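You operate a simulated robot arm through the tools that you are given. There is no shell and no other tool. Be economical: measure what you need, move in short steps, check, and stop when the job is done.

The job below is to be done with a simulated robot arm. You get a single attempt, and the scene is never put back.

## Task
Put the red motor on the top of the grey cupboard away on the lower right wall shelf. Then put the lead weight from the top of the grey cupboard on the low shelf of the wash bench. Then take the silver bracket from the top of the grey cupboard and put it on top of the spool. Then push the bottom cupboard drawer shut. Then take the yellow pot and put it on the high shelf. Then put one of the black brackets from the middle left shelf of the rack on the low left shelf of the rack. Then pull the top chest drawer open. The order counts. Set down upright: red motor, silver bracket, black bracket.

The check looks at the end state, three seconds after you hand in, the way a careful person would. Anything else that was tipped, shoved, dropped, spilled or broken makes it a failure.

## Robot
A 6-joint arm with a two-finger parallel gripper on a trunk, on a base that drives. Base frame: it is fixed to the floor where the robot stands at the start and does not move with it; the origin is under the middle of the robot, x ahead of it, y to its left, z up. Lengths are in mm, angles in rad, forces in N, time in s.
With the tool pointing down near the work surface it reaches from about 280 to 680 mm from the robot's upright axis, wherever it stands. Its first joint turns from -2.897 to 2.897 rad. Places, roughly: black bracket (5x5x5 cm) [-1100, -1500, 1000]; bottom cupboard drawer [300, -100, 500]; high shelf [600, -500, 1900]; lead weight [750, 0, 750]; low left shelf of the rack [-700, -1700, 600]; low shelf of the wash bench [-3900, -500, 300]; lower right wall shelf (31x17 cm) [-500, 6020, 1320]; red motor [500, -250, 1000]; silver bracket (5x5x5 cm) [400, -200, 900]; spool (7x7x5 cm) [600, -500, 900]; top chest drawer [-3300, 4300, 600]; yellow pot (9x9x8 cm) [400, -500, 900]. Payload 1.57 kg.
The TCP is the grasp point between the finger pads, 30 mm short of the fingertips. In the tool frame z runs along the fingers and y along their closing line. Largest opening 110 mm; finger width 24, thickness 12; the body of the gripper, 48 by 112 mm, starts 78 mm behind the TCP.
Orientation is that of the tool frame in the base frame, as a unit quaternion [w, x, y, z]. With the fingers straight down and closing along the base's y, the tool's x points along the base's -x, its y along +y and its z along -z.

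## Interface
- The arm moves only by the tool move_arm. Its arguments are lists of equal length, an entry for each row: "travel": the shift along the base's x, y, z in units of 200 mm (1.0 is 200 mm), a list of three; "delta_rot": the turn, a rotation vector about the base's x, y, z in units of 120 degrees (1.0 is 120 degrees), a list of three; "claw": the finger opening in mm, from 0 to 110. In form: {"travel": [[x, y, z], ...], "delta_rot": [[wx, wy, wz], ...], "claw": [claw, ...]}. A call has 1 to 8 rows; each row is the pose to reach, as a shift and turn from the pose commanded when the call began. A call with a number of a shift or a turn outside -1 to 1 is refused whole. Each row takes 0.2 s and may step no farther than 50 mm and 0.15 rad from the row before; otherwise, or with a gripper value out of range, the whole call is refused. A pose out of reach is approached as far as the arm can. The call stops where the force on the tool passes 40 N (or 10 N more than at its start, if that is more) or the arm is blocked; 0.2 s more then pass. Each finger travels about 108 mm/s and halts on what it meets, pressing with about 35 N; the grip force reading is that of the motor and also rises with nothing between the fingers. The clock runs only during rows and for 0.2 s after the last one: add rows that repeat a pose to give the fingers time. The reply holds the time, the measured pose of the TCP, the force on the tool along the base axes, the opening and the grip force, in the units named above and with some noise, with the torque about the TCP (base axes, N m) and any sound that the robot's microphone picked up, and new pictures: "pictures" is both (left out), scene, wrist or none.
- Cameras (640 x 400 px; columns grow to the right, rows downward): "scene" is now at [48.7, 90, 1669.1]; the picture's right is [-0.60, -0.80, 0.00], its down [-0.52, 0.39, -0.76] and it looks along [0.61, -0.45, -0.65] (base axes); focal length 214 px, centre (320, 200). "wrist" rides on the gripper at [70, 16, -141] in the tool frame; the picture's right is [-0.23, 0.97, 0.00], its down [-0.86, -0.20, -0.48] and it looks along [-0.47, -0.11, 0.88] (tool axes); focal length 222 px, centre (320, 200). There is no depth. A picture from a camera that has moved, and an enlarged one, comes with that camera's place and axes in the base frame and with its lens.
- raise_lower(by): slides the trunk up (or, below 0, down) by that many mm; the arm and the scene camera ride with it, the base frame stays. It gives what a move gives, with no picture.
- steer(legs): drives the robot by 1 to 6 legs, each [ahead, left, turn to the left] in mm, mm and rad, along the robot's own axes; the way and the turn of a leg run together, so that a leg with both is an arc; at most 1500 mm and 3.142 rad a leg. The arm and the cameras ride along, it lands a little off, and it stops where it bumps. It gives what a move gives, and a new picture of the scene camera.
- turn_head(pan, tilt): turns the head with the scene camera to pan (to the left, within 2.094 rad either way) and tilt (down, from -0.506 to 1.204), counted from straight ahead of the robot. It gives what a move gives, and a new picture of the scene camera.
- zoom(camera, box): a new picture of the part [left, top, right, bottom] of that camera's present view, enlarged. It takes no simulated time.
- sign_off(): hands the job in; it is judged then, once.

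Go step by step. Nothing tells you exact positions but the pictures and the camera data: compare them with the known pose of the tool, close in by small moves and look again before you grip or let go. The budget is 186 turns and 260 pictures, counting those below and the enlarged ones. Unless the task says otherwise, let go and move clear before handing in, and close with one line.

The tools are called after "Request:" as a command line: name --argument value ..., lists and objects as JSON in quotes. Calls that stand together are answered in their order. move_arm: Moves the arm, as the interface text tells. Its arguments: {"type":"object","properties":{"travel":{"type":"array"},"delta_rot":{"type":"array"},"claw":{"type":"array"},"pictures":{"type":"string","enum":["both","scene","wrist","none"]}},"required":["travel","delta_rot","claw"]} The other tools are called the same way: raise_lower (by) slides the trunk up or down; steer (legs) drives the base; turn_head (pan, tilt) turns the head that bears the scene camera; zoom (camera, box) takes an enlarged picture of a part of a camera's view; sign_off () hands the job in.

At the start:

```text
time_s: 0.0
tool_pos: [249.7, -282.6, 999.7]
tool_rot: [0.0, 0.0, 1.0, 0.0]
contact_force: [0.2, -0.6, -0.2]
torque: [-0.02, 0.01, -0.01]
width: 110.1
grasp_force: 0.0
trunk travel left (down, up): [-250.0, 340.0]
robot x, y, heading: [5.5, -3.9, -0.003]
head pan, tilt: [-0.639, 0.707]
```

scene: 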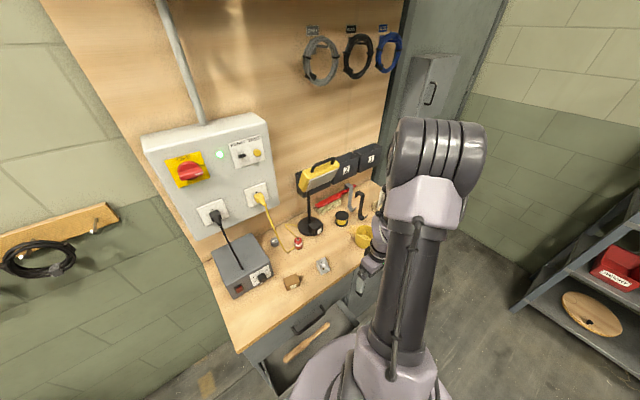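
wrist: 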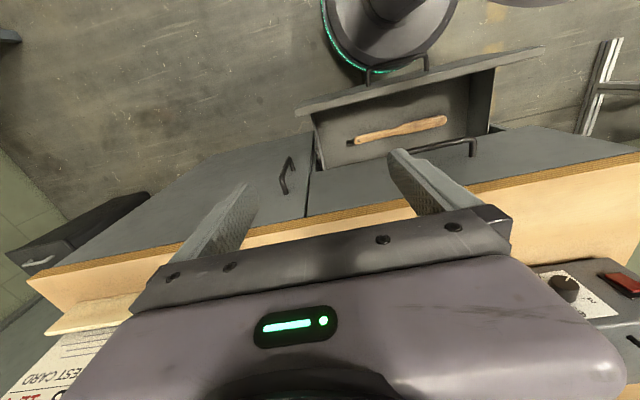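

I see the grey cupboard with small items on its wooden top and an open drawer below. I'll enlarge the area to identify the items first.

Request:
zoom --camera "scene" --box '[200, 140, 400, 300]'

Request:
turn_head --pan -0.3 --tilt 0.8

```text
2.50 times, centred on (300, 220) of scene
camera zoom: at [48.7, 90.0, 1669.1], right [-0.6, -0.8, 0.0], down [-0.52, 0.39, -0.76], along [0.61, -0.45, -0.65], focal length 536 px, centre (370, 150)
```

zoom: 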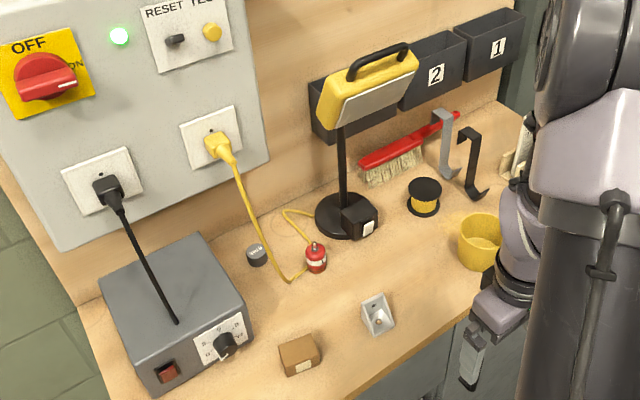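

```text
time_s: 0.8
tool_pos: [248.9, -282.3, 1000.1]
tool_rot: [0.001, -0.001, 1.0, -0.001]
contact_force: [-0.4, 0.6, 0.6]
torque: [0.01, -0.01, 0.01]
width: 109.9
grasp_force: 0.0
trunk travel left (down, up): [-250.0, 340.0]
robot x, y, heading: [2.9, -0.3, -0.003]
head pan, tilt: [-0.3, 0.799]
camera scene: at [57.7, 116.6, 1661.4], right [-0.3, -0.96, 0.0], down [-0.68, 0.21, -0.7], along [0.67, -0.21, -0.72], focal length 214 px, centre (320, 200)
```

scene: 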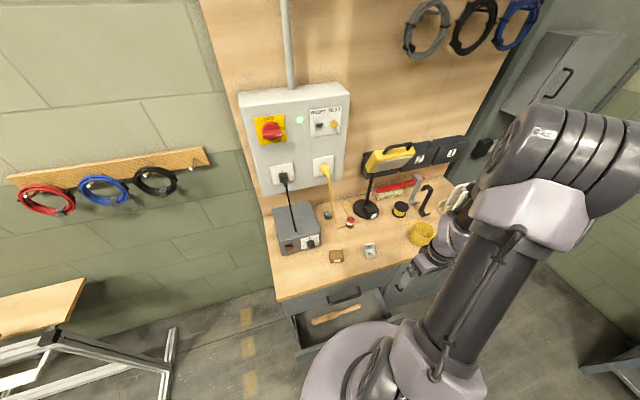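

The red motor is taken near (595,-192), the lead weight near (665,-108), the silver bracket near (440,-212), the spool near (593,-446) and the pot near (447,-455), assuming a top about 880 high. I'll move the arm above and look with the wrist camera to fix the height.

Request:
move_arm --travel '[[0.2, 0.09, 0.1], [0.4, 0.18, 0.2], [0.6, 0.27, 0.3], [0.8, 0.36, 0.4], [1.0, 0.45, 0.5]]' --delta_rot '[[0, 0, 0], [0, 0, 0], [0, 0, 0], [0, 0, 0], [0, 0, 0]]' --claw '[110, 110, 110, 110, 110]'

```text
time_s: 2.0
tool_pos: [450.7, -189.8, 1100.2]
tool_rot: [-0.001, 0.001, 1.0, 0.0]
contact_force: [0.3, 0.5, 0.5]
torque: [-0.01, -0.01, 0.02]
width: 109.8
grasp_force: 0.1
trunk travel left (down, up): [-250.0, 340.0]
robot x, y, heading: [1.3, 3.0, -0.003]
head pan, tilt: [-0.3, 0.799]
camera scene: at [58.7, 117.2, 1661.3], right [-0.3, -0.96, 0.0], down [-0.69, 0.21, -0.7], along [0.67, -0.21, -0.72], focal length 214 px, centre (320, 200)
camera wrist: at [379.4, -173.8, 1242.2], right [0.23, 0.97, 0.0], down [0.86, -0.2, 0.48], along [0.47, -0.11, -0.88], focal length 222 px, centre (320, 200)
```

scene: 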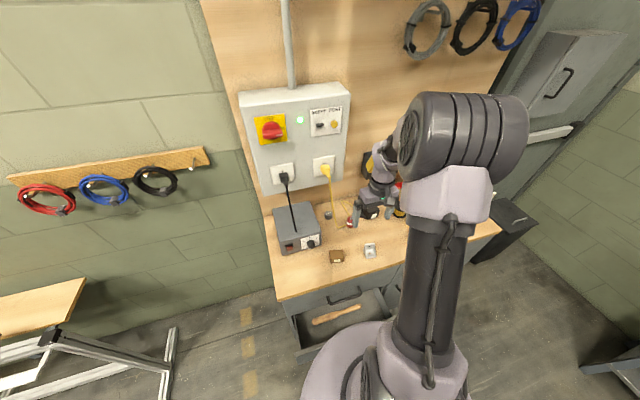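
wrist: 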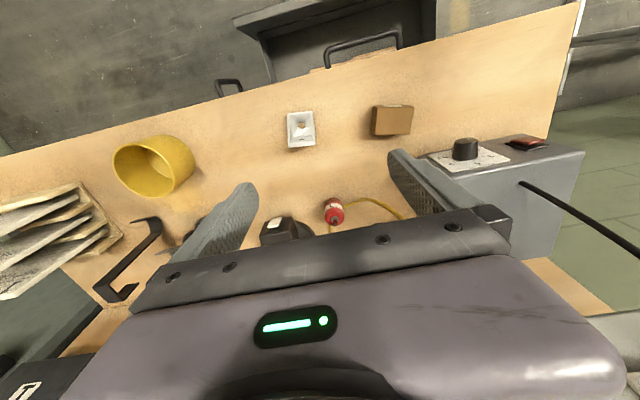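

The bracket sits near (437,-211,894) and the motor near (592,-194,899), so the top is about 870 high. I'll look closer at the motor and its surrounding cable.

Request:
zoom --camera "wrist" --box '[240, 90, 440, 250]'

Request:
zoom --camera "scene" --box '[300, 140, 440, 270]'

```text
2.50 times, centred on (340, 170) of wrist
camera zoom: at [379.4, -173.8, 1242.2], right [0.23, 0.97, 0.0], down [0.86, -0.2, 0.48], along [0.47, -0.11, -0.88], focal length 555 px, centre (270, 275)
```

zoom: 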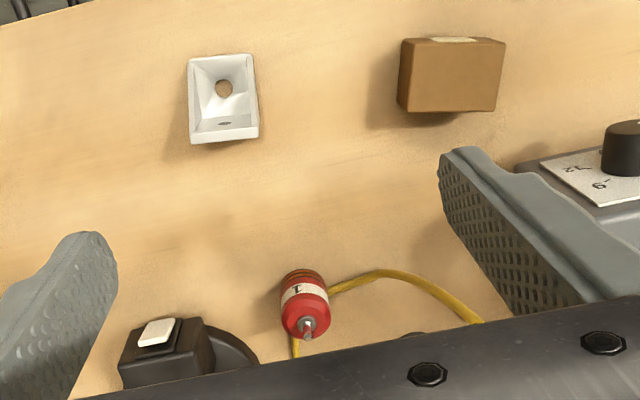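

```text
3.08 times, centred on (370, 205) of scene
camera zoom: at [58.7, 117.2, 1661.3], right [-0.3, -0.96, 0.0], down [-0.69, 0.21, -0.7], along [0.67, -0.21, -0.72], focal length 660 px, centre (166, 185)
```

zoom: 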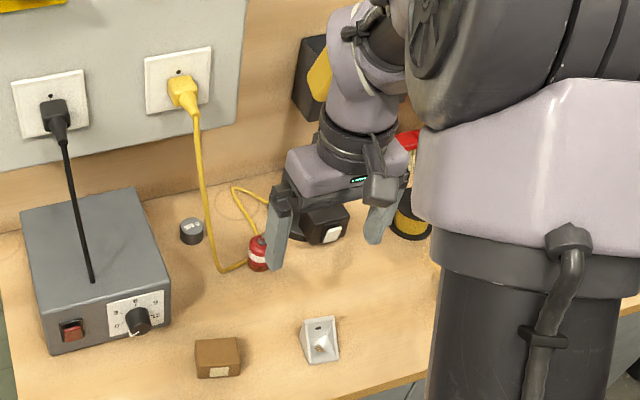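

The motor stands upright with its shaft up, and a yellow cable lies on the table just beside it. I'll move above it with a narrower opening, keeping the fingertips above the cable.

Request:
move_arm --travel '[[0.23, 0, -0.05], [0.47, 0, -0.15], [0.7, 0, -0.25], [0.7, -0.02, -0.45], [0.7, -0.02, -0.6], [0.7, -0.02, -0.6]]' --delta_rot '[[0, 0, 0], [0, 0, 0], [0, 0, 0], [0, 0, 0], [0, 0, 0], [0, 0, 0]]' --claw '[80, 75, 75, 75, 75, 75]'

```text
refused: row 2 steps farther than a row can; nothing moved
```

Request:
move_arm --travel '[[0.2, 0, -0.05], [0.4, 0, -0.15], [0.58, 0, -0.25], [0.7, -0.02, -0.4], [0.7, -0.02, -0.6], [0.7, -0.02, -0.6]]' --delta_rot '[[0, 0, 0], [0, 0, 0], [0, 0, 0], [0, 0, 0], [0, 0, 0], [0, 0, 0]]' --claw '[80, 75, 75, 75, 75, 75]'

```text
time_s: 3.6
tool_pos: [569.4, -186.2, 1001.1]
tool_rot: [0.015, 0.0, 1.0, -0.005]
contact_force: [0.1, 0.0, 0.5]
torque: [-0.04, -0.01, 0.0]
width: 75.0
grasp_force: 0.1
trunk travel left (down, up): [-250.0, 340.0]
robot x, y, heading: [-1.3, 1.4, 0.001]
head pan, tilt: [-0.3, 0.799]
stopped in row 6: the arm was blocked; the commanded pose is now the measured one
camera scene: at [20.5, 134.6, 1660.7], right [-0.29, -0.96, 0.0], down [-0.67, 0.2, -0.71], along [0.68, -0.21, -0.7], focal length 214 px, centre (320, 200)
camera wrist: at [494.3, -168.7, 1140.0], right [0.23, 0.97, -0.01], down [0.84, -0.19, 0.51], along [0.49, -0.12, -0.86], focal length 222 px, centre (320, 200)
```

scene: 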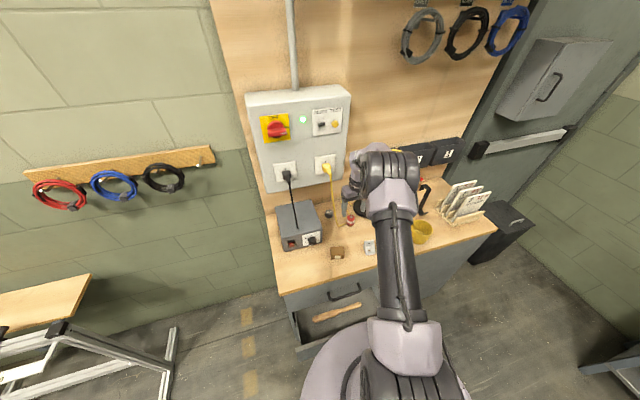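
wrist: 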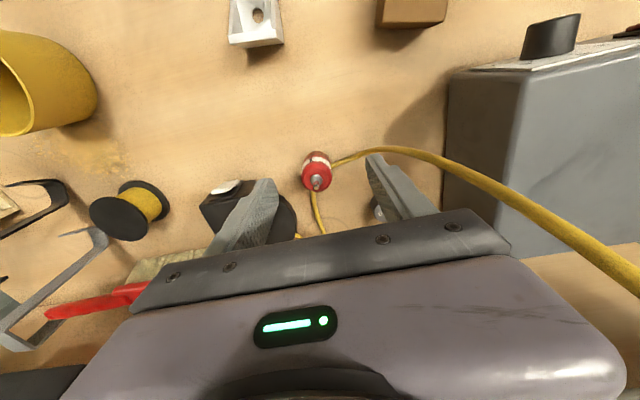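

The arm was blocked short of the target and the head camera shifted, so an upper part of the arm likely touches something, perhaps the lamp. I'll look closely before moving.

Request:
zoom --camera "scene" --box '[310, 120, 450, 260]'

Request:
turn_head --pan -0.3 --tilt 0.8

```text
2.86 times, centred on (380, 190) of scene
camera zoom: at [20.5, 134.6, 1660.7], right [-0.29, -0.96, 0.0], down [-0.67, 0.2, -0.71], along [0.68, -0.21, -0.7], focal length 613 px, centre (149, 229)
```

zoom: 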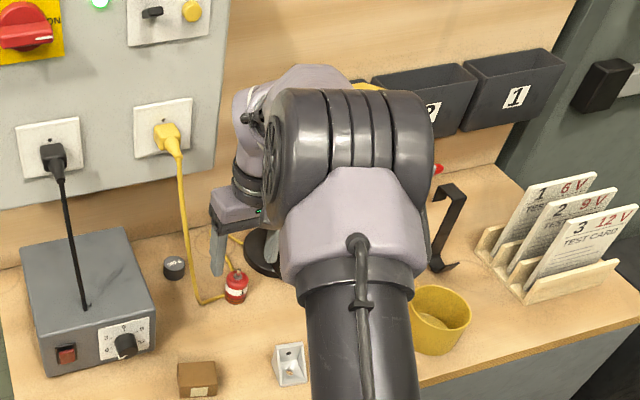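

```text
time_s: 4.2
tool_pos: [570.1, -186.8, 1001.1]
tool_rot: [0.015, -0.001, 1.0, -0.006]
contact_force: [-0.1, -0.1, -0.9]
torque: [0.02, 0.02, 0.03]
width: 75.1
grasp_force: 0.1
trunk travel left (down, up): [-250.0, 340.0]
robot x, y, heading: [-0.4, 3.6, 0.004]
head pan, tilt: [-0.3, 0.799]
camera scene: at [20.4, 135.9, 1661.0], right [-0.29, -0.96, 0.0], down [-0.67, 0.2, -0.72], along [0.68, -0.21, -0.7], focal length 214 px, centre (320, 200)
```

scene: 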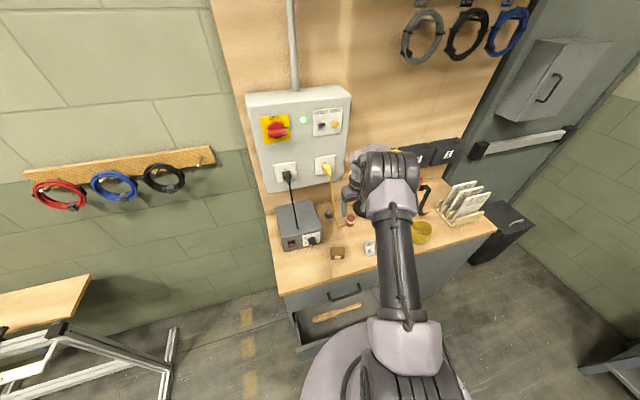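

The wrist housing next to the gripper, offset to the right, seems to meet the lamp head. I'll back out along the same path and check the lamp.

Request:
move_arm --travel '[[-0.12, 0.0, 0.1], [-0.3, 0.0, 0.25], [-0.48, 0.0, 0.35], [-0.68, 0.0, 0.42], [-0.9, 0.0, 0.5]]' --delta_rot '[[0, 0, 0], [0, 0, 0], [0, 0, 0], [0, 0, 0], [0, 0, 0]]' --claw '[75, 75, 75, 75, 75]'

Request:
turn_head --pan -0.55 --tilt 0.7

```text
time_s: 5.4
tool_pos: [408.7, -199.7, 1082.8]
tool_rot: [0.003, -0.001, 1.0, -0.001]
contact_force: [-1.3, 0.1, -0.3]
torque: [-0.01, -0.06, -0.03]
width: 75.1
grasp_force: 0.1
trunk travel left (down, up): [-250.0, 340.0]
robot x, y, heading: [-2.2, 0.2, 0.002]
head pan, tilt: [-0.3, 0.799]
camera scene: at [55.3, 117.3, 1661.4], right [-0.3, -0.96, 0.0], down [-0.68, 0.21, -0.7], along [0.67, -0.21, -0.72], focal length 214 px, centre (320, 200)
camera wrist: at [336.3, -182.5, 1224.1], right [0.23, 0.97, 0.0], down [0.85, -0.2, 0.49], along [0.47, -0.11, -0.87], focal length 222 px, centre (320, 200)
```

scene: 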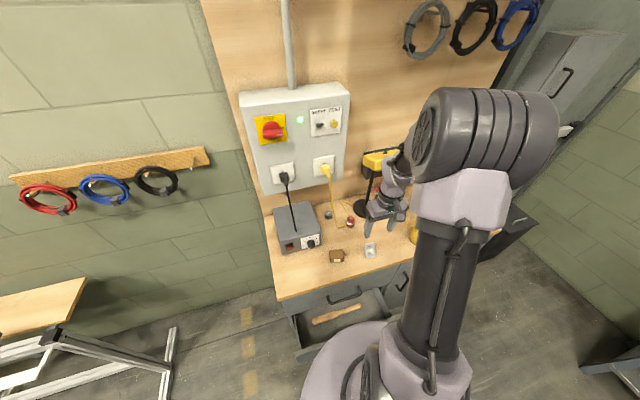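
wrist: 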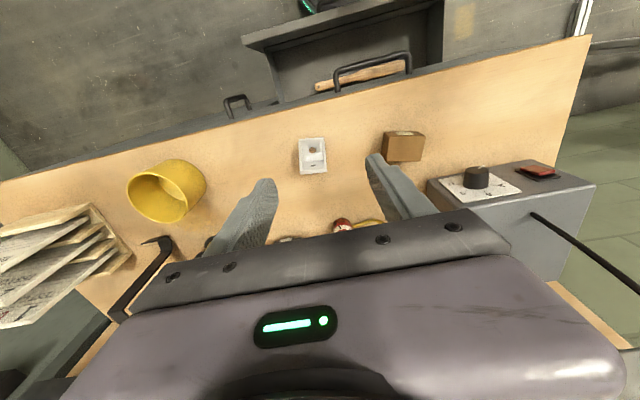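

```text
time_s: 6.2
tool_pos: [410.4, -198.7, 1082.5]
tool_rot: [0.003, -0.001, 1.0, 0.0]
contact_force: [-0.1, -0.3, -0.6]
torque: [0.01, 0.05, 0.01]
width: 74.9
grasp_force: 0.0
trunk travel left (down, up): [-250.0, 340.0]
robot x, y, heading: [-0.6, 1.4, 0.003]
head pan, tilt: [-0.55, 0.7]
camera scene: at [51.6, 96.9, 1669.6], right [-0.52, -0.85, 0.0], down [-0.55, 0.34, -0.76], along [0.65, -0.4, -0.64], focal length 214 px, centre (320, 200)
```

scene: 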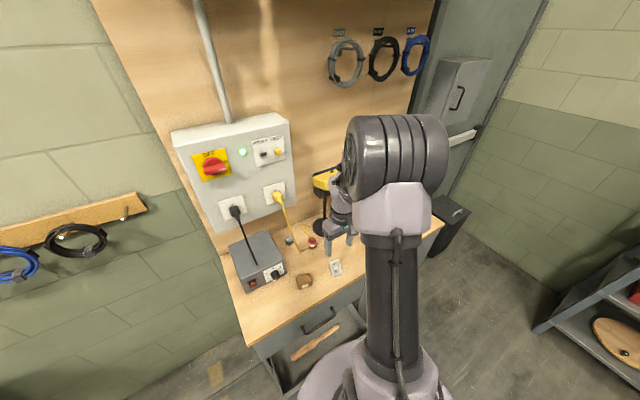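

The robot is clear again and the head camera is back in place. I'll check that the lamp stands as before.

Request:
zoom --camera "scene" --box '[220, 130, 380, 290]'

```text
2.50 times, centred on (300, 210) of scene
camera zoom: at [51.6, 96.9, 1669.6], right [-0.52, -0.85, 0.0], down [-0.55, 0.34, -0.76], along [0.65, -0.4, -0.64], focal length 536 px, centre (370, 175)
```

zoom: 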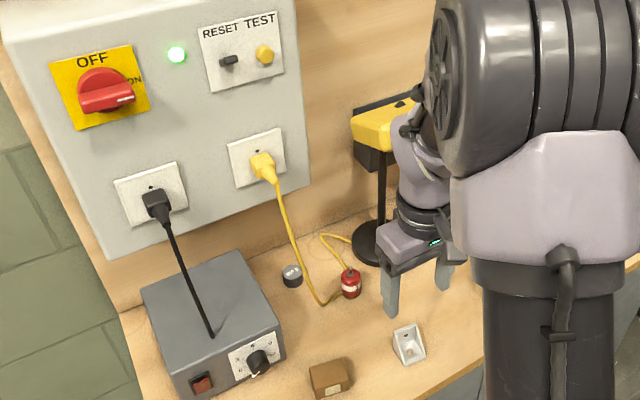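

The lamp looks unmoved. Vertical reach brings the wrist near the lamp, so I'll turn the gripper half round (camera on the robot's far side) so I can later tilt it forward with the camera on top, which also suits shelf placements.

Request:
move_arm --travel '[[0, 0, 0], [0, 0, 0], [0, 0, 0], [0, 0, 0], [0, 0, 0], [0, 0, 0], [0, 0, 0], [0, 0, 0]]' --delta_rot '[[0, 0, 0.0625], [0, 0, 0.125], [0, 0, 0.1875], [0, 0, 0.25], [0, 0, 0.3125], [0, 0, 0.375], [0, 0, 0.4375], [0, 0, 0.5]]' --claw '[75, 75, 75, 75, 75, 75, 75, 75]' --pictures "none"

Request:
move_arm --travel '[[0, 0, 0], [0, 0, 0], [0, 0, 0], [0, 0, 0], [0, 0, 0], [0, 0, 0], [0, 0, 0], [0, 0, 0]]' --delta_rot '[[0, 0, 0.0625], [0, 0, 0.125], [0, 0, 0.1875], [0, 0, 0.25], [0, 0, 0.3125], [0, 0, 0.375], [0, 0, 0.4375], [0, 0, 0.5]]' --claw '[75, 75, 75, 75, 75, 75, 75, 75]' --pictures "none"

Request:
move_arm --travel '[[0, 0, 0], [0, 0, 0], [0, 0, 0], [0, 0, 0], [0, 0, 0], [0, 0, 0], [0, 0, 0], [0, 0, 0]]' --delta_rot '[[0, 0, 0.0625], [0, 0, 0.125], [0, 0, 0.1875], [0, 0, 0.25], [0, 0, 0.3125], [0, 0, 0.375], [0, 0, 0.4375], [0, 0, 0.5]]' --claw '[75, 75, 75, 75, 75, 75, 75, 75]'

```text
time_s: 8.0
tool_pos: [409.8, -197.9, 1083.6]
tool_rot: [0.003, -0.502, 0.865, 0.001]
contact_force: [0.7, -0.2, 0.5]
torque: [0.03, -0.02, 0.0]
width: 75.0
grasp_force: 0.0
trunk travel left (down, up): [-250.0, 340.0]
robot x, y, heading: [1.3, 2.1, -0.003]
head pan, tilt: [-0.55, 0.7]
```

```text
time_s: 9.8
tool_pos: [410.2, -198.9, 1083.9]
tool_rot: [-0.002, 0.867, -0.498, -0.003]
contact_force: [-0.2, -0.9, 0.2]
torque: [0.01, -0.02, -0.01]
width: 75.3
grasp_force: 0.0
trunk travel left (down, up): [-250.0, 340.0]
robot x, y, heading: [2.3, 0.1, -0.001]
head pan, tilt: [-0.55, 0.7]
```

```text
time_s: 11.6
tool_pos: [358.8, -125.0, 985.2]
tool_rot: [0.056, 0.998, -0.008, 0.02]
contact_force: [0.2, -0.7, -0.7]
torque: [0.02, 0.03, 0.01]
width: 75.2
grasp_force: 0.1
out of reach, approached as far as the arm can: row 2, 3, 4, 5, 6, 7, 8
trunk travel left (down, up): [-250.0, 340.0]
robot x, y, heading: [-0.4, 0.8, -0.001]
head pan, tilt: [-0.55, 0.7]
camera scene: at [52.0, 95.9, 1669.7], right [-0.52, -0.85, 0.0], down [-0.55, 0.34, -0.76], along [0.65, -0.4, -0.64], focal length 214 px, centre (320, 200)
camera wrist: at [421.1, -126.5, 1130.6], right [-0.25, -0.96, 0.1], down [-0.87, 0.26, 0.42], along [-0.43, 0.02, -0.9], focal length 222 px, centre (320, 200)
```

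scene: 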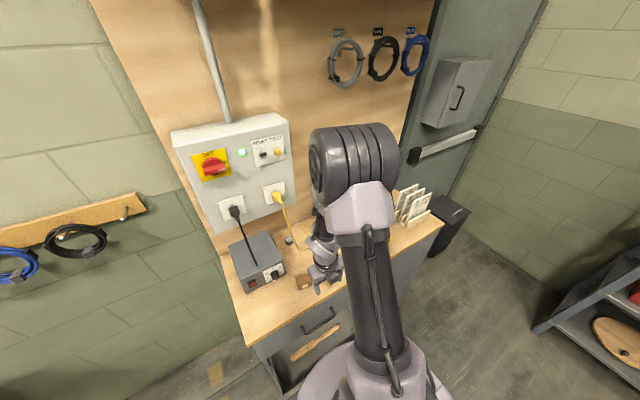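
wrist: 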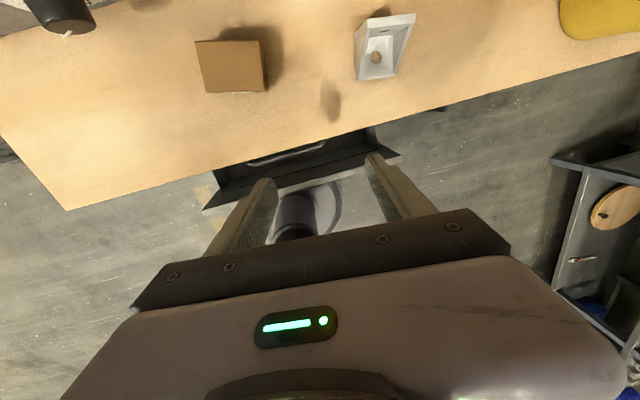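

The wrist joint ran to its limit that way and the arm dipped, clear of everything. I'll turn back the other way round, which should have range.

Request:
move_arm --travel '[[0, 0, 0], [0, 0, 0], [0, 0, 0], [0, 0, 0], [0, 0, 0], [0, 0, 0], [0, 0, 0], [0, 0, 0]]' --delta_rot '[[0, 0, -0.0625], [0, 0, -0.125], [0, 0, -0.1875], [0, 0, -0.25], [0, 0, -0.3125], [0, 0, -0.375], [0, 0, -0.4375], [0, 0, -0.5]]' --claw '[75, 75, 75, 75, 75, 75, 75, 75]' --pictures "none"

```text
time_s: 13.4
tool_pos: [359.3, -125.8, 983.0]
tool_rot: [0.059, 0.859, -0.508, -0.01]
contact_force: [0.3, -0.7, 1.2]
torque: [0.0, -0.04, 0.03]
width: 75.0
grasp_force: 0.1
trunk travel left (down, up): [-250.0, 340.0]
robot x, y, heading: [1.7, -0.2, -0.003]
head pan, tilt: [-0.55, 0.7]
```

The commanded pose followed the measured one. I'll raise back up and straighten, then continue turning back.

Request:
move_arm --travel '[[0, 0, 0.17], [0, -0.1, 0.34], [0, -0.2, 0.5], [0.1, -0.3, 0.5], [0.1, -0.3, 0.5], [0.1, -0.3, 0.5], [0.1, -0.3, 0.5]]' --delta_rot '[[0.022, -0.018, 0.005], [0.044, -0.036, 0.01], [0.044, -0.036, -0.05], [0.044, -0.036, -0.12], [0.044, -0.036, -0.19], [0.044, -0.036, -0.25], [0.044, -0.036, -0.31]]' --claw '[75, 75, 75, 75, 75, 75, 75]' --pictures "none"

```text
time_s: 15.0
tool_pos: [378.8, -184.4, 1082.8]
tool_rot: [0.005, -0.654, 0.756, 0.021]
contact_force: [-0.3, -0.3, -0.4]
torque: [-0.02, 0.02, -0.03]
width: 75.1
grasp_force: 0.1
trunk travel left (down, up): [-250.0, 340.0]
robot x, y, heading: [-1.4, 2.8, 0.001]
head pan, tilt: [-0.55, 0.7]
```

Request:
move_arm --travel '[[0, 0, 0], [0, 0, 0], [0, 0, 0], [0, 0, 0], [0, 0, 0], [0, 0, 0], [0, 0, 0], [0, 0, 0]]' --delta_rot '[[0, 0, -0.068], [0, 0, -0.136], [0, 0, -0.204], [0, 0, -0.272], [0, 0, -0.34], [0, 0, -0.408], [0, 0, -0.476], [0, 0, -0.544]]' --claw '[75, 75, 75, 75, 75, 75, 75, 75]' --pictures "none"

Request:
move_arm --travel '[[0, 0, 0], [0, 0, 0], [0, 0, 0], [0, 0, 0], [0, 0, 0], [0, 0, 0], [0, 0, 0], [0, 0, 0]]' --delta_rot '[[0, 0, -0.068], [0, 0, -0.136], [0, 0, -0.204], [0, 0, -0.272], [0, 0, -0.34], [0, 0, -0.408], [0, 0, -0.476], [0, 0, -0.544]]' --claw '[75, 75, 75, 75, 75, 75, 75, 75]' --pictures "none"

Request:
move_arm --travel '[[0, 0, 0], [0, 0, 0], [0, 0, 0], [0, 0, 0], [0, 0, 0], [0, 0, 0], [0, 0, 0], [0, 0, 0]]' --delta_rot '[[0, 0, -0.068], [0, 0, -0.136], [0, 0, -0.204], [0, 0, -0.272], [0, 0, -0.34], [0, 0, -0.408], [0, 0, -0.476], [0, 0, -0.544]]' --claw '[75, 75, 75, 75, 75, 75, 75, 75]' --pictures "none"

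```text
time_s: 16.8
tool_pos: [379.2, -184.0, 1082.1]
tool_rot: [0.016, -0.143, 0.99, 0.014]
contact_force: [-0.2, 0.0, -0.6]
torque: [0.01, -0.03, -0.01]
width: 74.8
grasp_force: 0.1
trunk travel left (down, up): [-250.0, 340.0]
robot x, y, heading: [-1.2, -3.3, 0.003]
head pan, tilt: [-0.55, 0.7]
```

```text
time_s: 18.6
tool_pos: [379.2, -185.5, 1082.3]
tool_rot: [0.021, 0.413, 0.91, 0.004]
contact_force: [-0.5, -0.9, 0.3]
torque: [0.04, 0.01, 0.0]
width: 75.0
grasp_force: 0.1
trunk travel left (down, up): [-250.0, 340.0]
robot x, y, heading: [-0.7, 0.6, -0.001]
head pan, tilt: [-0.55, 0.7]
```

```text
time_s: 20.4
tool_pos: [380.8, -184.9, 1082.0]
tool_rot: [0.02, 0.839, 0.544, -0.007]
contact_force: [-0.3, 0.5, 0.2]
torque: [-0.02, -0.02, 0.01]
width: 75.0
grasp_force: 0.2
trunk travel left (down, up): [-250.0, 340.0]
robot x, y, heading: [1.0, 1.6, 0.0]
head pan, tilt: [-0.55, 0.7]
```

Request:
move_arm --travel '[[0, 0, 0], [0, 0, 0], [0, 0, 0], [0, 0, 0], [0, 0, 0], [0, 0, 0], [0, 0, 0], [0, 0, 0]]' --delta_rot '[[0, 0, -0.068], [0, 0, -0.136], [0, 0, -0.204], [0, 0, -0.272], [0, 0, -0.34], [0, 0, -0.408], [0, 0, -0.476], [0, 0, -0.544]]' --claw '[75, 75, 75, 75, 75, 75, 75, 75]'

```text
time_s: 22.2
tool_pos: [379.0, -184.8, 1082.0]
tool_rot: [0.011, 1.0, 0.006, -0.018]
contact_force: [0.6, 0.4, 0.3]
torque: [0.0, 0.0, -0.03]
width: 75.1
grasp_force: 0.0
trunk travel left (down, up): [-250.0, 340.0]
robot x, y, heading: [1.5, 1.4, -0.002]
head pan, tilt: [-0.55, 0.7]
camera scene: at [51.8, 96.9, 1669.6], right [-0.52, -0.85, 0.0], down [-0.55, 0.34, -0.76], along [0.65, -0.4, -0.64], focal length 214 px, centre (320, 200)
camera wrist: at [452.9, -197.2, 1222.1], right [-0.22, -0.98, 0.03], down [-0.84, 0.2, 0.5], along [-0.5, 0.08, -0.86], focal length 222 px, centre (320, 200)
```

scene: 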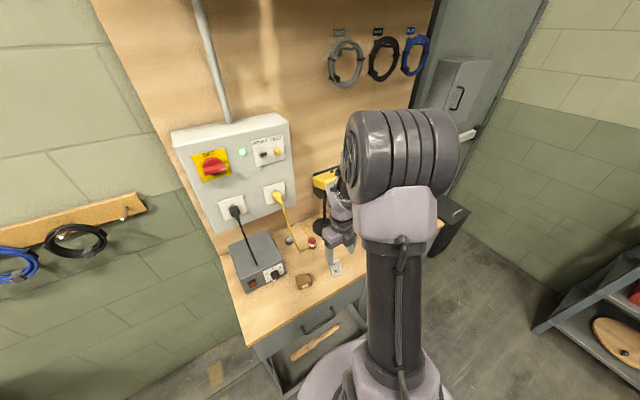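
wrist: 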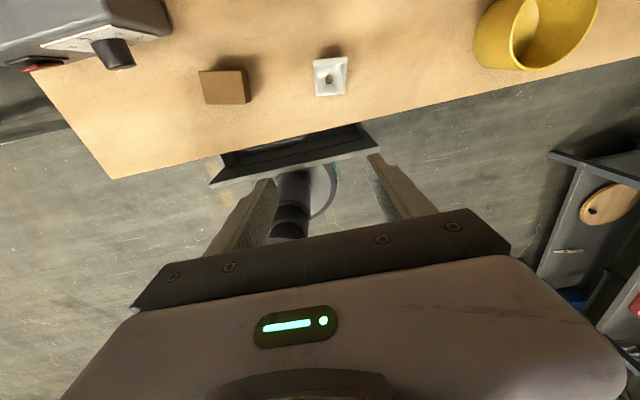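

The gripper now faces the other way. Next I pitch it forward by about 50° while moving outward over the cupboard.

Request:
move_arm --travel '[[0.1, 0, 0], [0.2, 0, 0], [0.3, 0, 0], [0.4, 0, 0], [0.5, 0, 0], [0.6, -0.02, 0], [0.7, -0.05, 0]]' --delta_rot '[[0.01, -0.06, -0.006], [0.01, -0.12, -0.006], [0.01, -0.18, -0.006], [0.01, -0.245, -0.006], [0.01, -0.31, -0.006], [0.01, -0.375, -0.006], [0.01, -0.435, -0.006]]' --claw '[75, 75, 75, 75, 75, 75, 75]'

```text
time_s: 23.8
tool_pos: [518.8, -195.6, 1084.6]
tool_rot: [0.004, 0.906, -0.007, 0.424]
contact_force: [-0.5, -0.1, 0.2]
torque: [0.0, 0.02, 0.01]
width: 75.0
grasp_force: 0.0
trunk travel left (down, up): [-250.0, 340.0]
robot x, y, heading: [-1.0, 3.4, -0.004]
head pan, tilt: [-0.55, 0.7]
camera scene: at [52.3, 96.5, 1669.6], right [-0.52, -0.85, 0.0], down [-0.55, 0.34, -0.76], along [0.65, -0.4, -0.64], focal length 214 px, centre (320, 200)
camera wrist: at [453.1, -210.9, 1228.1], right [-0.16, -0.97, -0.17], down [-0.91, 0.21, -0.35], along [0.38, 0.1, -0.92], focal length 222 px, centre (320, 200)
```

scene: 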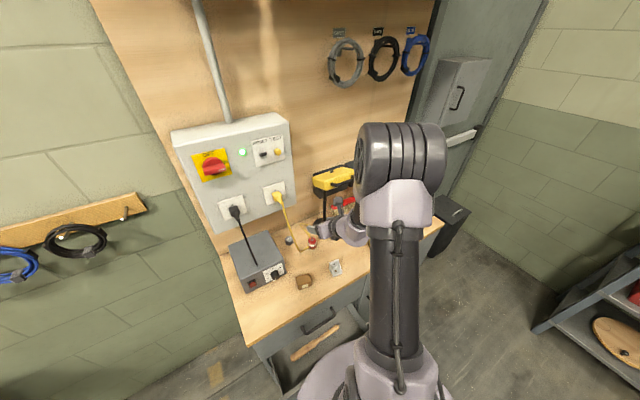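
wrist: 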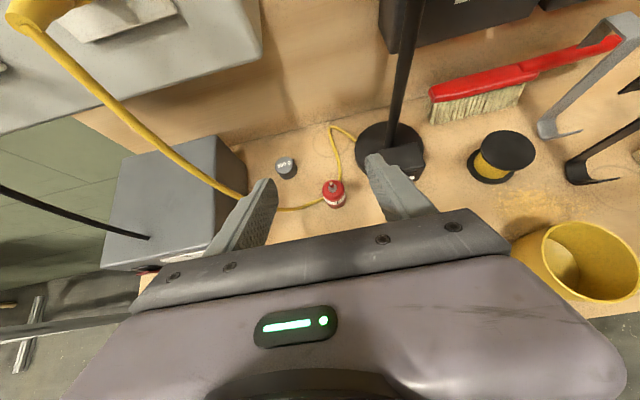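

The tilted view shows the motor at about (595,-198), between the fingers, with the lamp clear. I'll descend toward it, stopping about 40 mm above.

Request:
move_arm --travel '[[0.09, -0.005, -0.2], [0.18, -0.01, -0.4], [0.26, -0.01, -0.55], [0.32, -0.01, -0.7]]' --delta_rot '[[0, 0, 0], [0, 0, 0], [0, 0, 0], [0, 0, 0]]' --claw '[75, 75, 75, 75]'

```text
time_s: 24.8
tool_pos: [583.3, -197.6, 944.0]
tool_rot: [0.003, 0.905, -0.005, 0.425]
contact_force: [0.2, -0.6, 0.0]
torque: [-0.01, -0.02, -0.01]
width: 75.3
grasp_force: 0.1
trunk travel left (down, up): [-250.0, 340.0]
robot x, y, heading: [-1.8, 0.1, 0.003]
head pan, tilt: [-0.55, 0.7]
camera scene: at [52.3, 96.8, 1669.6], right [-0.52, -0.85, 0.0], down [-0.55, 0.34, -0.76], along [0.65, -0.4, -0.64], focal length 214 px, centre (320, 200)
camera wrist: at [518.1, -213.0, 1088.1], right [-0.16, -0.97, -0.17], down [-0.91, 0.21, -0.35], along [0.38, 0.1, -0.92], focal length 222 px, centre (320, 200)
```

scene: 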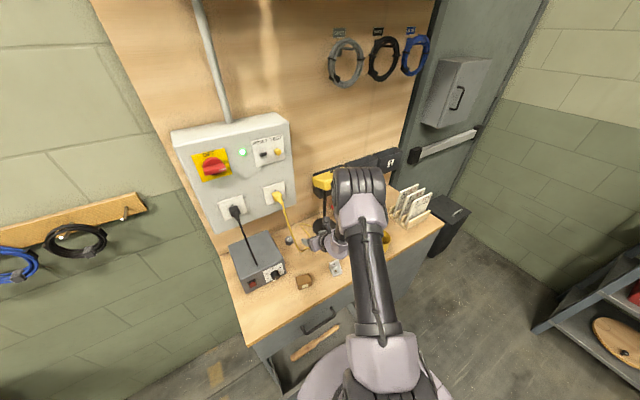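
wrist: 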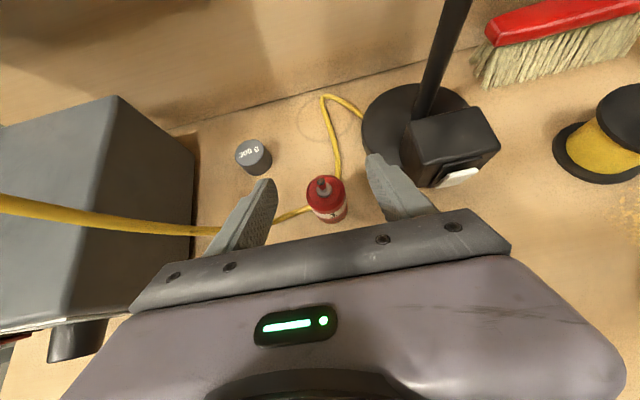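

Motor is aligned at about (595,-199). I'll lower the last 34 mm and close the fingers.

Request:
move_arm --travel '[[0.03, -0.005, -0.09], [0.06, -0.005, -0.17], [0.06, -0.005, -0.17]]' --delta_rot '[[0, 0, 0], [0, 0, 0], [0, 0, 0]]' --claw '[75, 75, 75]' --pictures "wrist"

```text
time_s: 25.6
tool_pos: [594.8, -199.5, 909.5]
tool_rot: [0.002, 0.905, -0.005, 0.424]
contact_force: [0.0, -0.5, 1.1]
torque: [0.01, 0.0, 0.01]
width: 74.9
grasp_force: 0.0
trunk travel left (down, up): [-250.0, 340.0]
robot x, y, heading: [-1.0, -0.1, 0.001]
head pan, tilt: [-0.55, 0.7]
camera wrist: at [529.9, -214.2, 1053.5], right [-0.16, -0.97, -0.17], down [-0.91, 0.21, -0.35], along [0.38, 0.1, -0.92], focal length 222 px, centre (320, 200)
```

wrist: 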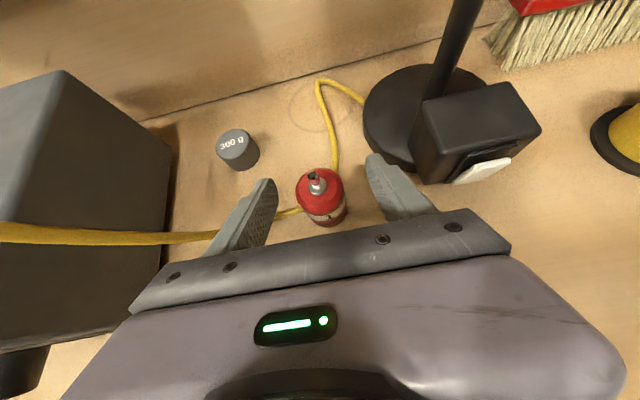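

Everything lines up; closing.

Request:
move_arm --travel '[[0, 0, 0], [0, 0, 0], [0, 0, 0]]' --delta_rot '[[0, 0, 0], [0, 0, 0], [0, 0, 0]]' --claw '[55, 20, 20]' --pictures "wrist"

```text
time_s: 26.4
tool_pos: [594.8, -199.7, 909.6]
tool_rot: [0.003, 0.906, -0.005, 0.424]
contact_force: [0.0, 1.1, -0.6]
torque: [-0.01, 0.0, -0.01]
width: 34.9
grasp_force: 35.0
trunk travel left (down, up): [-250.0, 340.0]
robot x, y, heading: [-3.3, -0.4, -0.002]
head pan, tilt: [-0.55, 0.7]
camera wrist: at [529.9, -214.1, 1053.6], right [-0.16, -0.97, -0.17], down [-0.91, 0.21, -0.35], along [0.38, 0.1, -0.92], focal length 222 px, centre (320, 200)
```

wrist: 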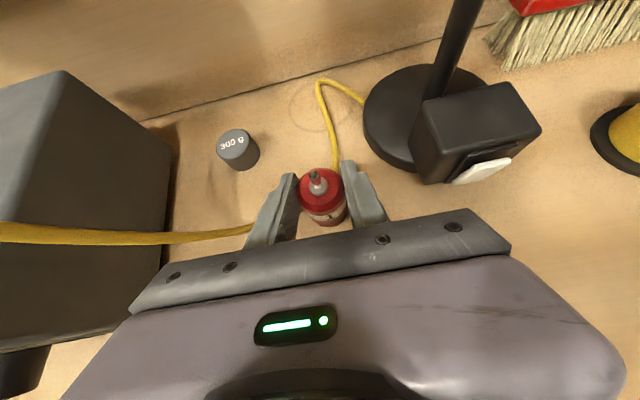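

The motor is gripped (35 mm). I'll lift it and retreat the way I came.

Request:
move_arm --travel '[[0, 0, 0.15], [0, 0, 0.35], [-0.05, 0, 0.55], [-0.15, 0, 0.75], [-0.3, 0, 0.9], [-0.5, 0, 1.0], [-0.75, 0, 1.0]]' --delta_rot '[[0, 0, 0], [0, 0, 0], [0, 0, 0], [0, 0, 0], [0, 0, 0], [0, 0, 0], [0, 0, 0]]' --claw '[20, 20, 20, 20, 20, 20, 20]'

```text
time_s: 28.0
tool_pos: [445.9, -196.7, 1113.0]
tool_rot: [0.004, 0.905, -0.006, 0.424]
contact_force: [-0.1, -0.9, 0.9]
torque: [-0.01, -0.02, -0.02]
width: 19.9
grasp_force: 0.0
trunk travel left (down, up): [-250.0, 340.0]
robot x, y, heading: [0.8, -3.9, -0.003]
head pan, tilt: [-0.55, 0.7]
camera scene: at [50.6, 96.8, 1669.7], right [-0.52, -0.85, 0.0], down [-0.55, 0.34, -0.77], along [0.65, -0.4, -0.64], focal length 214 px, centre (320, 200)
camera wrist: at [379.7, -212.1, 1256.4], right [-0.16, -0.97, -0.17], down [-0.91, 0.21, -0.35], along [0.38, 0.1, -0.92], focal length 222 px, centre (320, 200)
```

scene: 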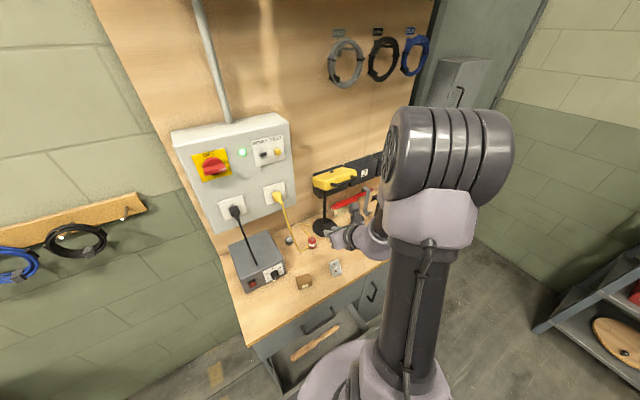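
wrist: 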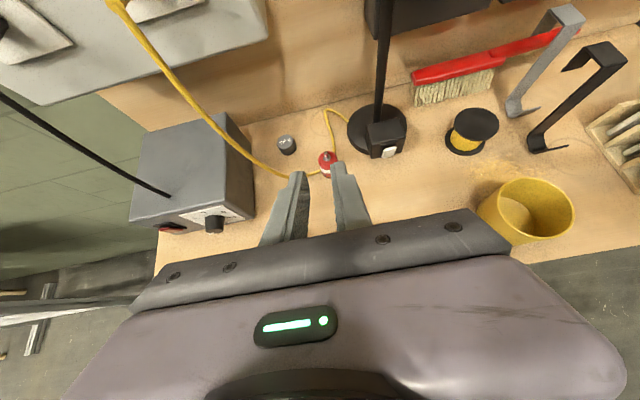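

The motor slipped out and still stands on the top. I'll look closely at it and the cable.

Request:
zoom --camera "wrist" --box '[240, 80, 440, 205]'

Request:
zoom --camera "scene" --box '[270, 200, 360, 280]'

```text
3.20 times, centred on (340, 142) of wrist
camera zoom: at [379.7, -212.1, 1256.4], right [-0.16, -0.97, -0.17], down [-0.91, 0.21, -0.35], along [0.38, 0.1, -0.92], focal length 711 px, centre (256, 384)
```

zoom: 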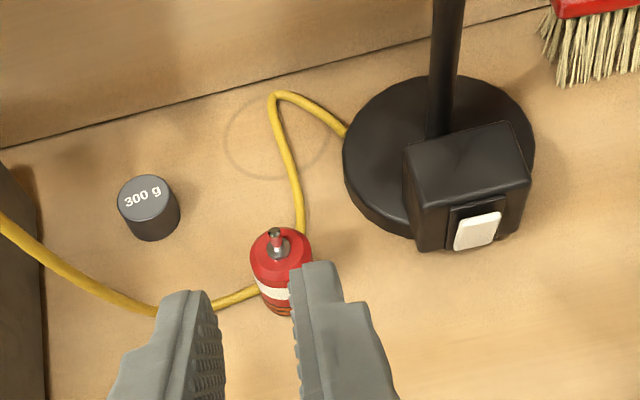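

```text
5.00 times, centred on (315, 240) of scene
camera zoom: at [50.6, 96.8, 1669.7], right [-0.52, -0.85, 0.0], down [-0.55, 0.34, -0.77], along [0.65, -0.4, -0.64], focal length 1072 px, centre (345, 0)
```

zoom: 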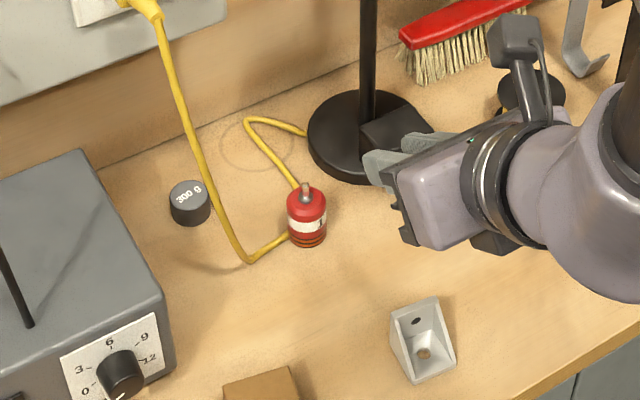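

The motor stands in place; the first grip was probably too high on its 47 mm body. I'll go back, grip lower with the fingers reaching further past it, and lift in small steps while watching.

Request:
move_arm --travel '[[0.1, 0, 0], [0.3, 0, -0.05], [0.45, 0, -0.2], [0.58, -0.01, -0.37], [0.66, -0.01, -0.57], [0.66, -0.01, -0.75]]' --delta_rot '[[0, 0, 0], [0, 0, 0], [0, 0, 0], [0, 0, 0], [0, 0, 0], [0, 0, 0]]' --claw '[75, 75, 75, 75, 75, 75]' --pictures "wrist"

```text
time_s: 29.4
tool_pos: [578.9, -198.4, 959.2]
tool_rot: [0.003, 0.905, -0.005, 0.425]
contact_force: [0.0, -0.6, -0.9]
torque: [-0.01, -0.02, -0.03]
width: 75.1
grasp_force: 0.0
trunk travel left (down, up): [-250.0, 340.0]
robot x, y, heading: [-0.3, -0.5, 0.002]
head pan, tilt: [-0.55, 0.7]
camera wrist: at [512.1, -213.7, 1102.6], right [-0.16, -0.97, -0.17], down [-0.91, 0.21, -0.35], along [0.38, 0.1, -0.92], focal length 222 px, centre (320, 200)
```

wrist: 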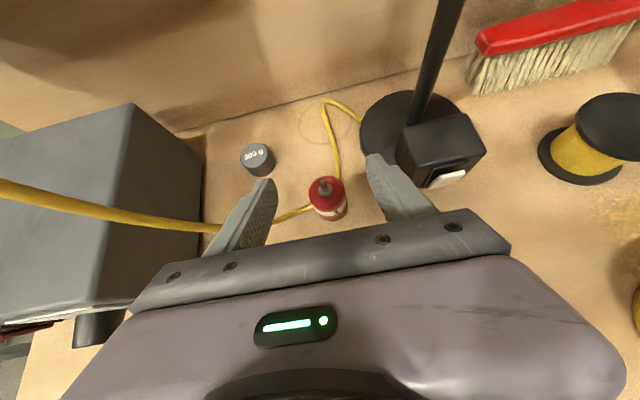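

Request:
move_arm --travel '[[0.01, 0, -0.1], [0.02, 0, -0.2], [0.02, 0, -0.275], [0.02, 0, -0.275], [0.02, 0, -0.275], [0.02, 0, -0.275]]' --delta_rot '[[0, 0, 0], [0, 0, 0], [0, 0, 0], [0, 0, 0], [0, 0, 0], [0, 0, 0]]' --claw '[75, 75, 75, 50, 0, 0]' --pictures "wrist"

```text
time_s: 30.8
tool_pos: [581.5, -199.2, 903.7]
tool_rot: [0.004, 0.905, -0.006, 0.425]
contact_force: [0.0, -0.2, 0.6]
torque: [0.01, -0.08, 0.0]
width: 34.9
grasp_force: 34.5
trunk travel left (down, up): [-250.0, 340.0]
robot x, y, heading: [-0.7, 1.5, -0.002]
head pan, tilt: [-0.55, 0.7]
camera wrist: at [515.6, -214.5, 1048.7], right [-0.16, -0.97, -0.17], down [-0.91, 0.21, -0.35], along [0.38, 0.1, -0.92], focal length 222 px, centre (320, 200)
```

wrist: 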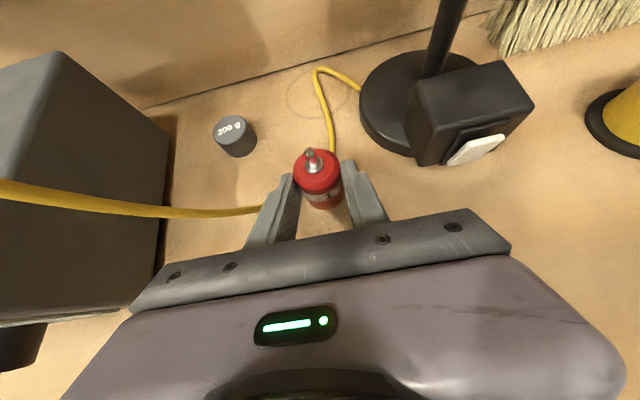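

Request:
move_arm --travel '[[0, 0, 0.02], [0, 0, 0.04], [0, 0, 0.06], [0, 0, 0.08]]' --delta_rot '[[0, 0, 0], [0, 0, 0], [0, 0, 0], [0, 0, 0]]' --claw '[0, 0, 0, 0]' --pictures "wrist"

```text
time_s: 31.8
tool_pos: [582.2, -197.8, 919.2]
tool_rot: [0.002, 0.906, -0.005, 0.424]
contact_force: [0.5, -0.3, -1.4]
torque: [0.01, 0.07, -0.01]
width: 34.6
grasp_force: 35.2
trunk travel left (down, up): [-250.0, 340.0]
robot x, y, heading: [-1.5, 1.7, -0.0]
head pan, tilt: [-0.55, 0.7]
camera wrist: at [516.4, -214.8, 1064.4], right [-0.16, -0.97, -0.17], down [-0.91, 0.21, -0.35], along [0.38, 0.1, -0.92], focal length 222 px, centre (320, 200)
```

wrist: 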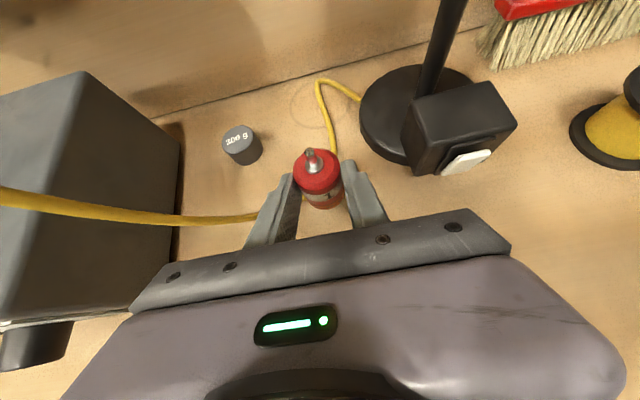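

It lifts with the gripper this time, light load. I continue upward gently.

Request:
move_arm --travel '[[0, 0, 0.08], [0, 0, 0.18], [0, 0, 0.28], [0, 0, 0.4], [-0.02, 0, 0.52], [-0.06, 0, 0.64], [-0.12, 0, 0.76]]' --delta_rot '[[0, 0, 0], [0, 0, 0], [0, 0, 0], [0, 0, 0], [0, 0, 0], [0, 0, 0], [0, 0, 0]]' --claw '[0, 0, 0, 0, 0, 0, 0]' --pictures "wrist"

```text
time_s: 33.4
tool_pos: [558.3, -200.5, 1070.9]
tool_rot: [0.004, 0.905, -0.006, 0.425]
contact_force: [0.3, 0.6, -1.1]
torque: [-0.03, 0.05, 0.01]
width: 35.0
grasp_force: 34.8
trunk travel left (down, up): [-250.0, 340.0]
robot x, y, heading: [0.6, 2.4, 0.0]
head pan, tilt: [-0.55, 0.7]
camera wrist: at [492.2, -215.2, 1214.8], right [-0.16, -0.97, -0.17], down [-0.91, 0.21, -0.35], along [0.38, 0.1, -0.92], focal length 222 px, centre (320, 200)
```

wrist: 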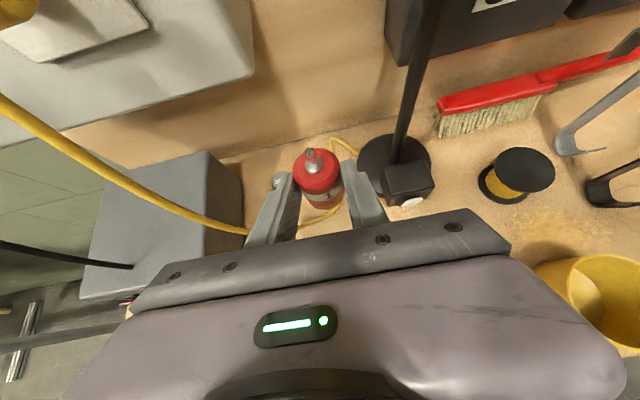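

The motor is held clear. I retract toward the robot and turn the head left to look at the way to the wall shelf.

Request:
move_arm --travel '[[-0.1, 0, 0.1], [-0.25, 0, 0.2], [-0.4, 0, 0.3], [-0.55, 0, 0.4], [-0.65, 0, 0.4]]' --delta_rot '[[0, 0, 0], [0, 0, 0], [0, 0, 0], [0, 0, 0], [0, 0, 0]]' --claw '[0, 0, 0, 0, 0]' --pictures "none"

Request:
turn_head --pan 1.5 --tilt 0.2

Request:
turn_head --pan 2.09 --tilt 0.4

```text
time_s: 34.6
tool_pos: [427.2, -199.0, 1151.1]
tool_rot: [0.003, 0.906, -0.005, 0.424]
contact_force: [0.4, 0.4, -1.0]
torque: [-0.02, 0.01, -0.02]
width: 34.8
grasp_force: 34.8
trunk travel left (down, up): [-250.0, 340.0]
robot x, y, heading: [1.8, 1.1, -0.004]
head pan, tilt: [-0.55, 0.7]
```

```text
time_s: 36.6
tool_pos: [428.9, -200.3, 1151.1]
tool_rot: [0.003, 0.905, -0.005, 0.425]
contact_force: [-0.5, -0.8, -1.7]
torque: [-0.02, 0.02, 0.04]
width: 35.1
grasp_force: 34.9
trunk travel left (down, up): [-250.0, 340.0]
robot x, y, heading: [-2.2, 0.9, 0.001]
head pan, tilt: [1.499, 0.201]
camera scene: at [-13.9, 234.1, 1715.0], right [1.0, -0.07, 0.0], down [-0.01, -0.2, -0.98], along [0.07, 0.98, -0.2], focal length 214 px, centre (320, 200)
```

scene: 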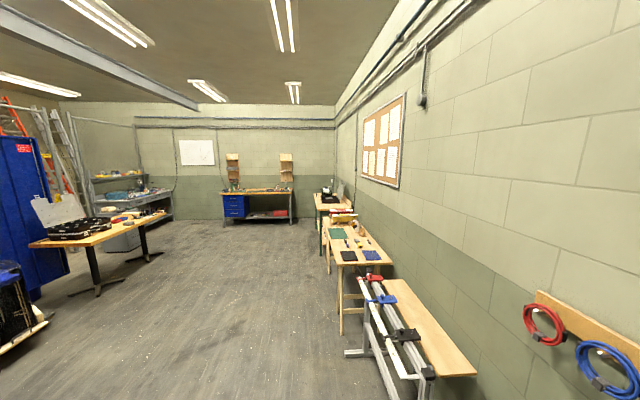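

```text
time_s: 37.6
tool_pos: [427.9, -201.7, 1151.8]
tool_rot: [0.002, 0.905, -0.005, 0.425]
contact_force: [-0.3, -0.1, -2.0]
torque: [0.0, 0.05, -0.01]
width: 35.0
grasp_force: 34.7
trunk travel left (down, up): [-250.0, 340.0]
robot x, y, heading: [-1.8, -0.5, 0.0]
head pan, tilt: [2.089, 0.4]
camera scene: at [-66.5, 221.6, 1696.5], right [0.87, 0.5, 0.0], down [0.19, -0.34, -0.92], along [-0.46, 0.8, -0.39], focal length 214 px, centre (320, 200)
```

scene: 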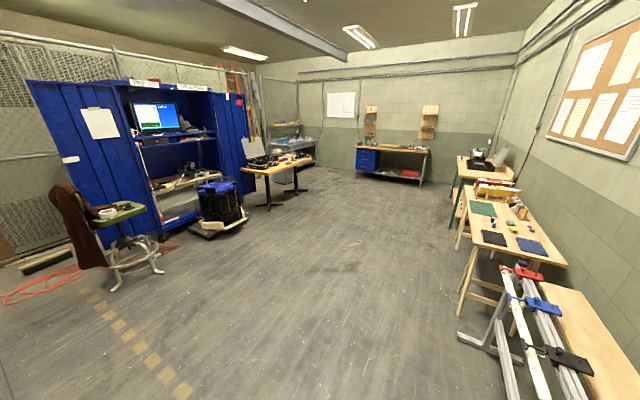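

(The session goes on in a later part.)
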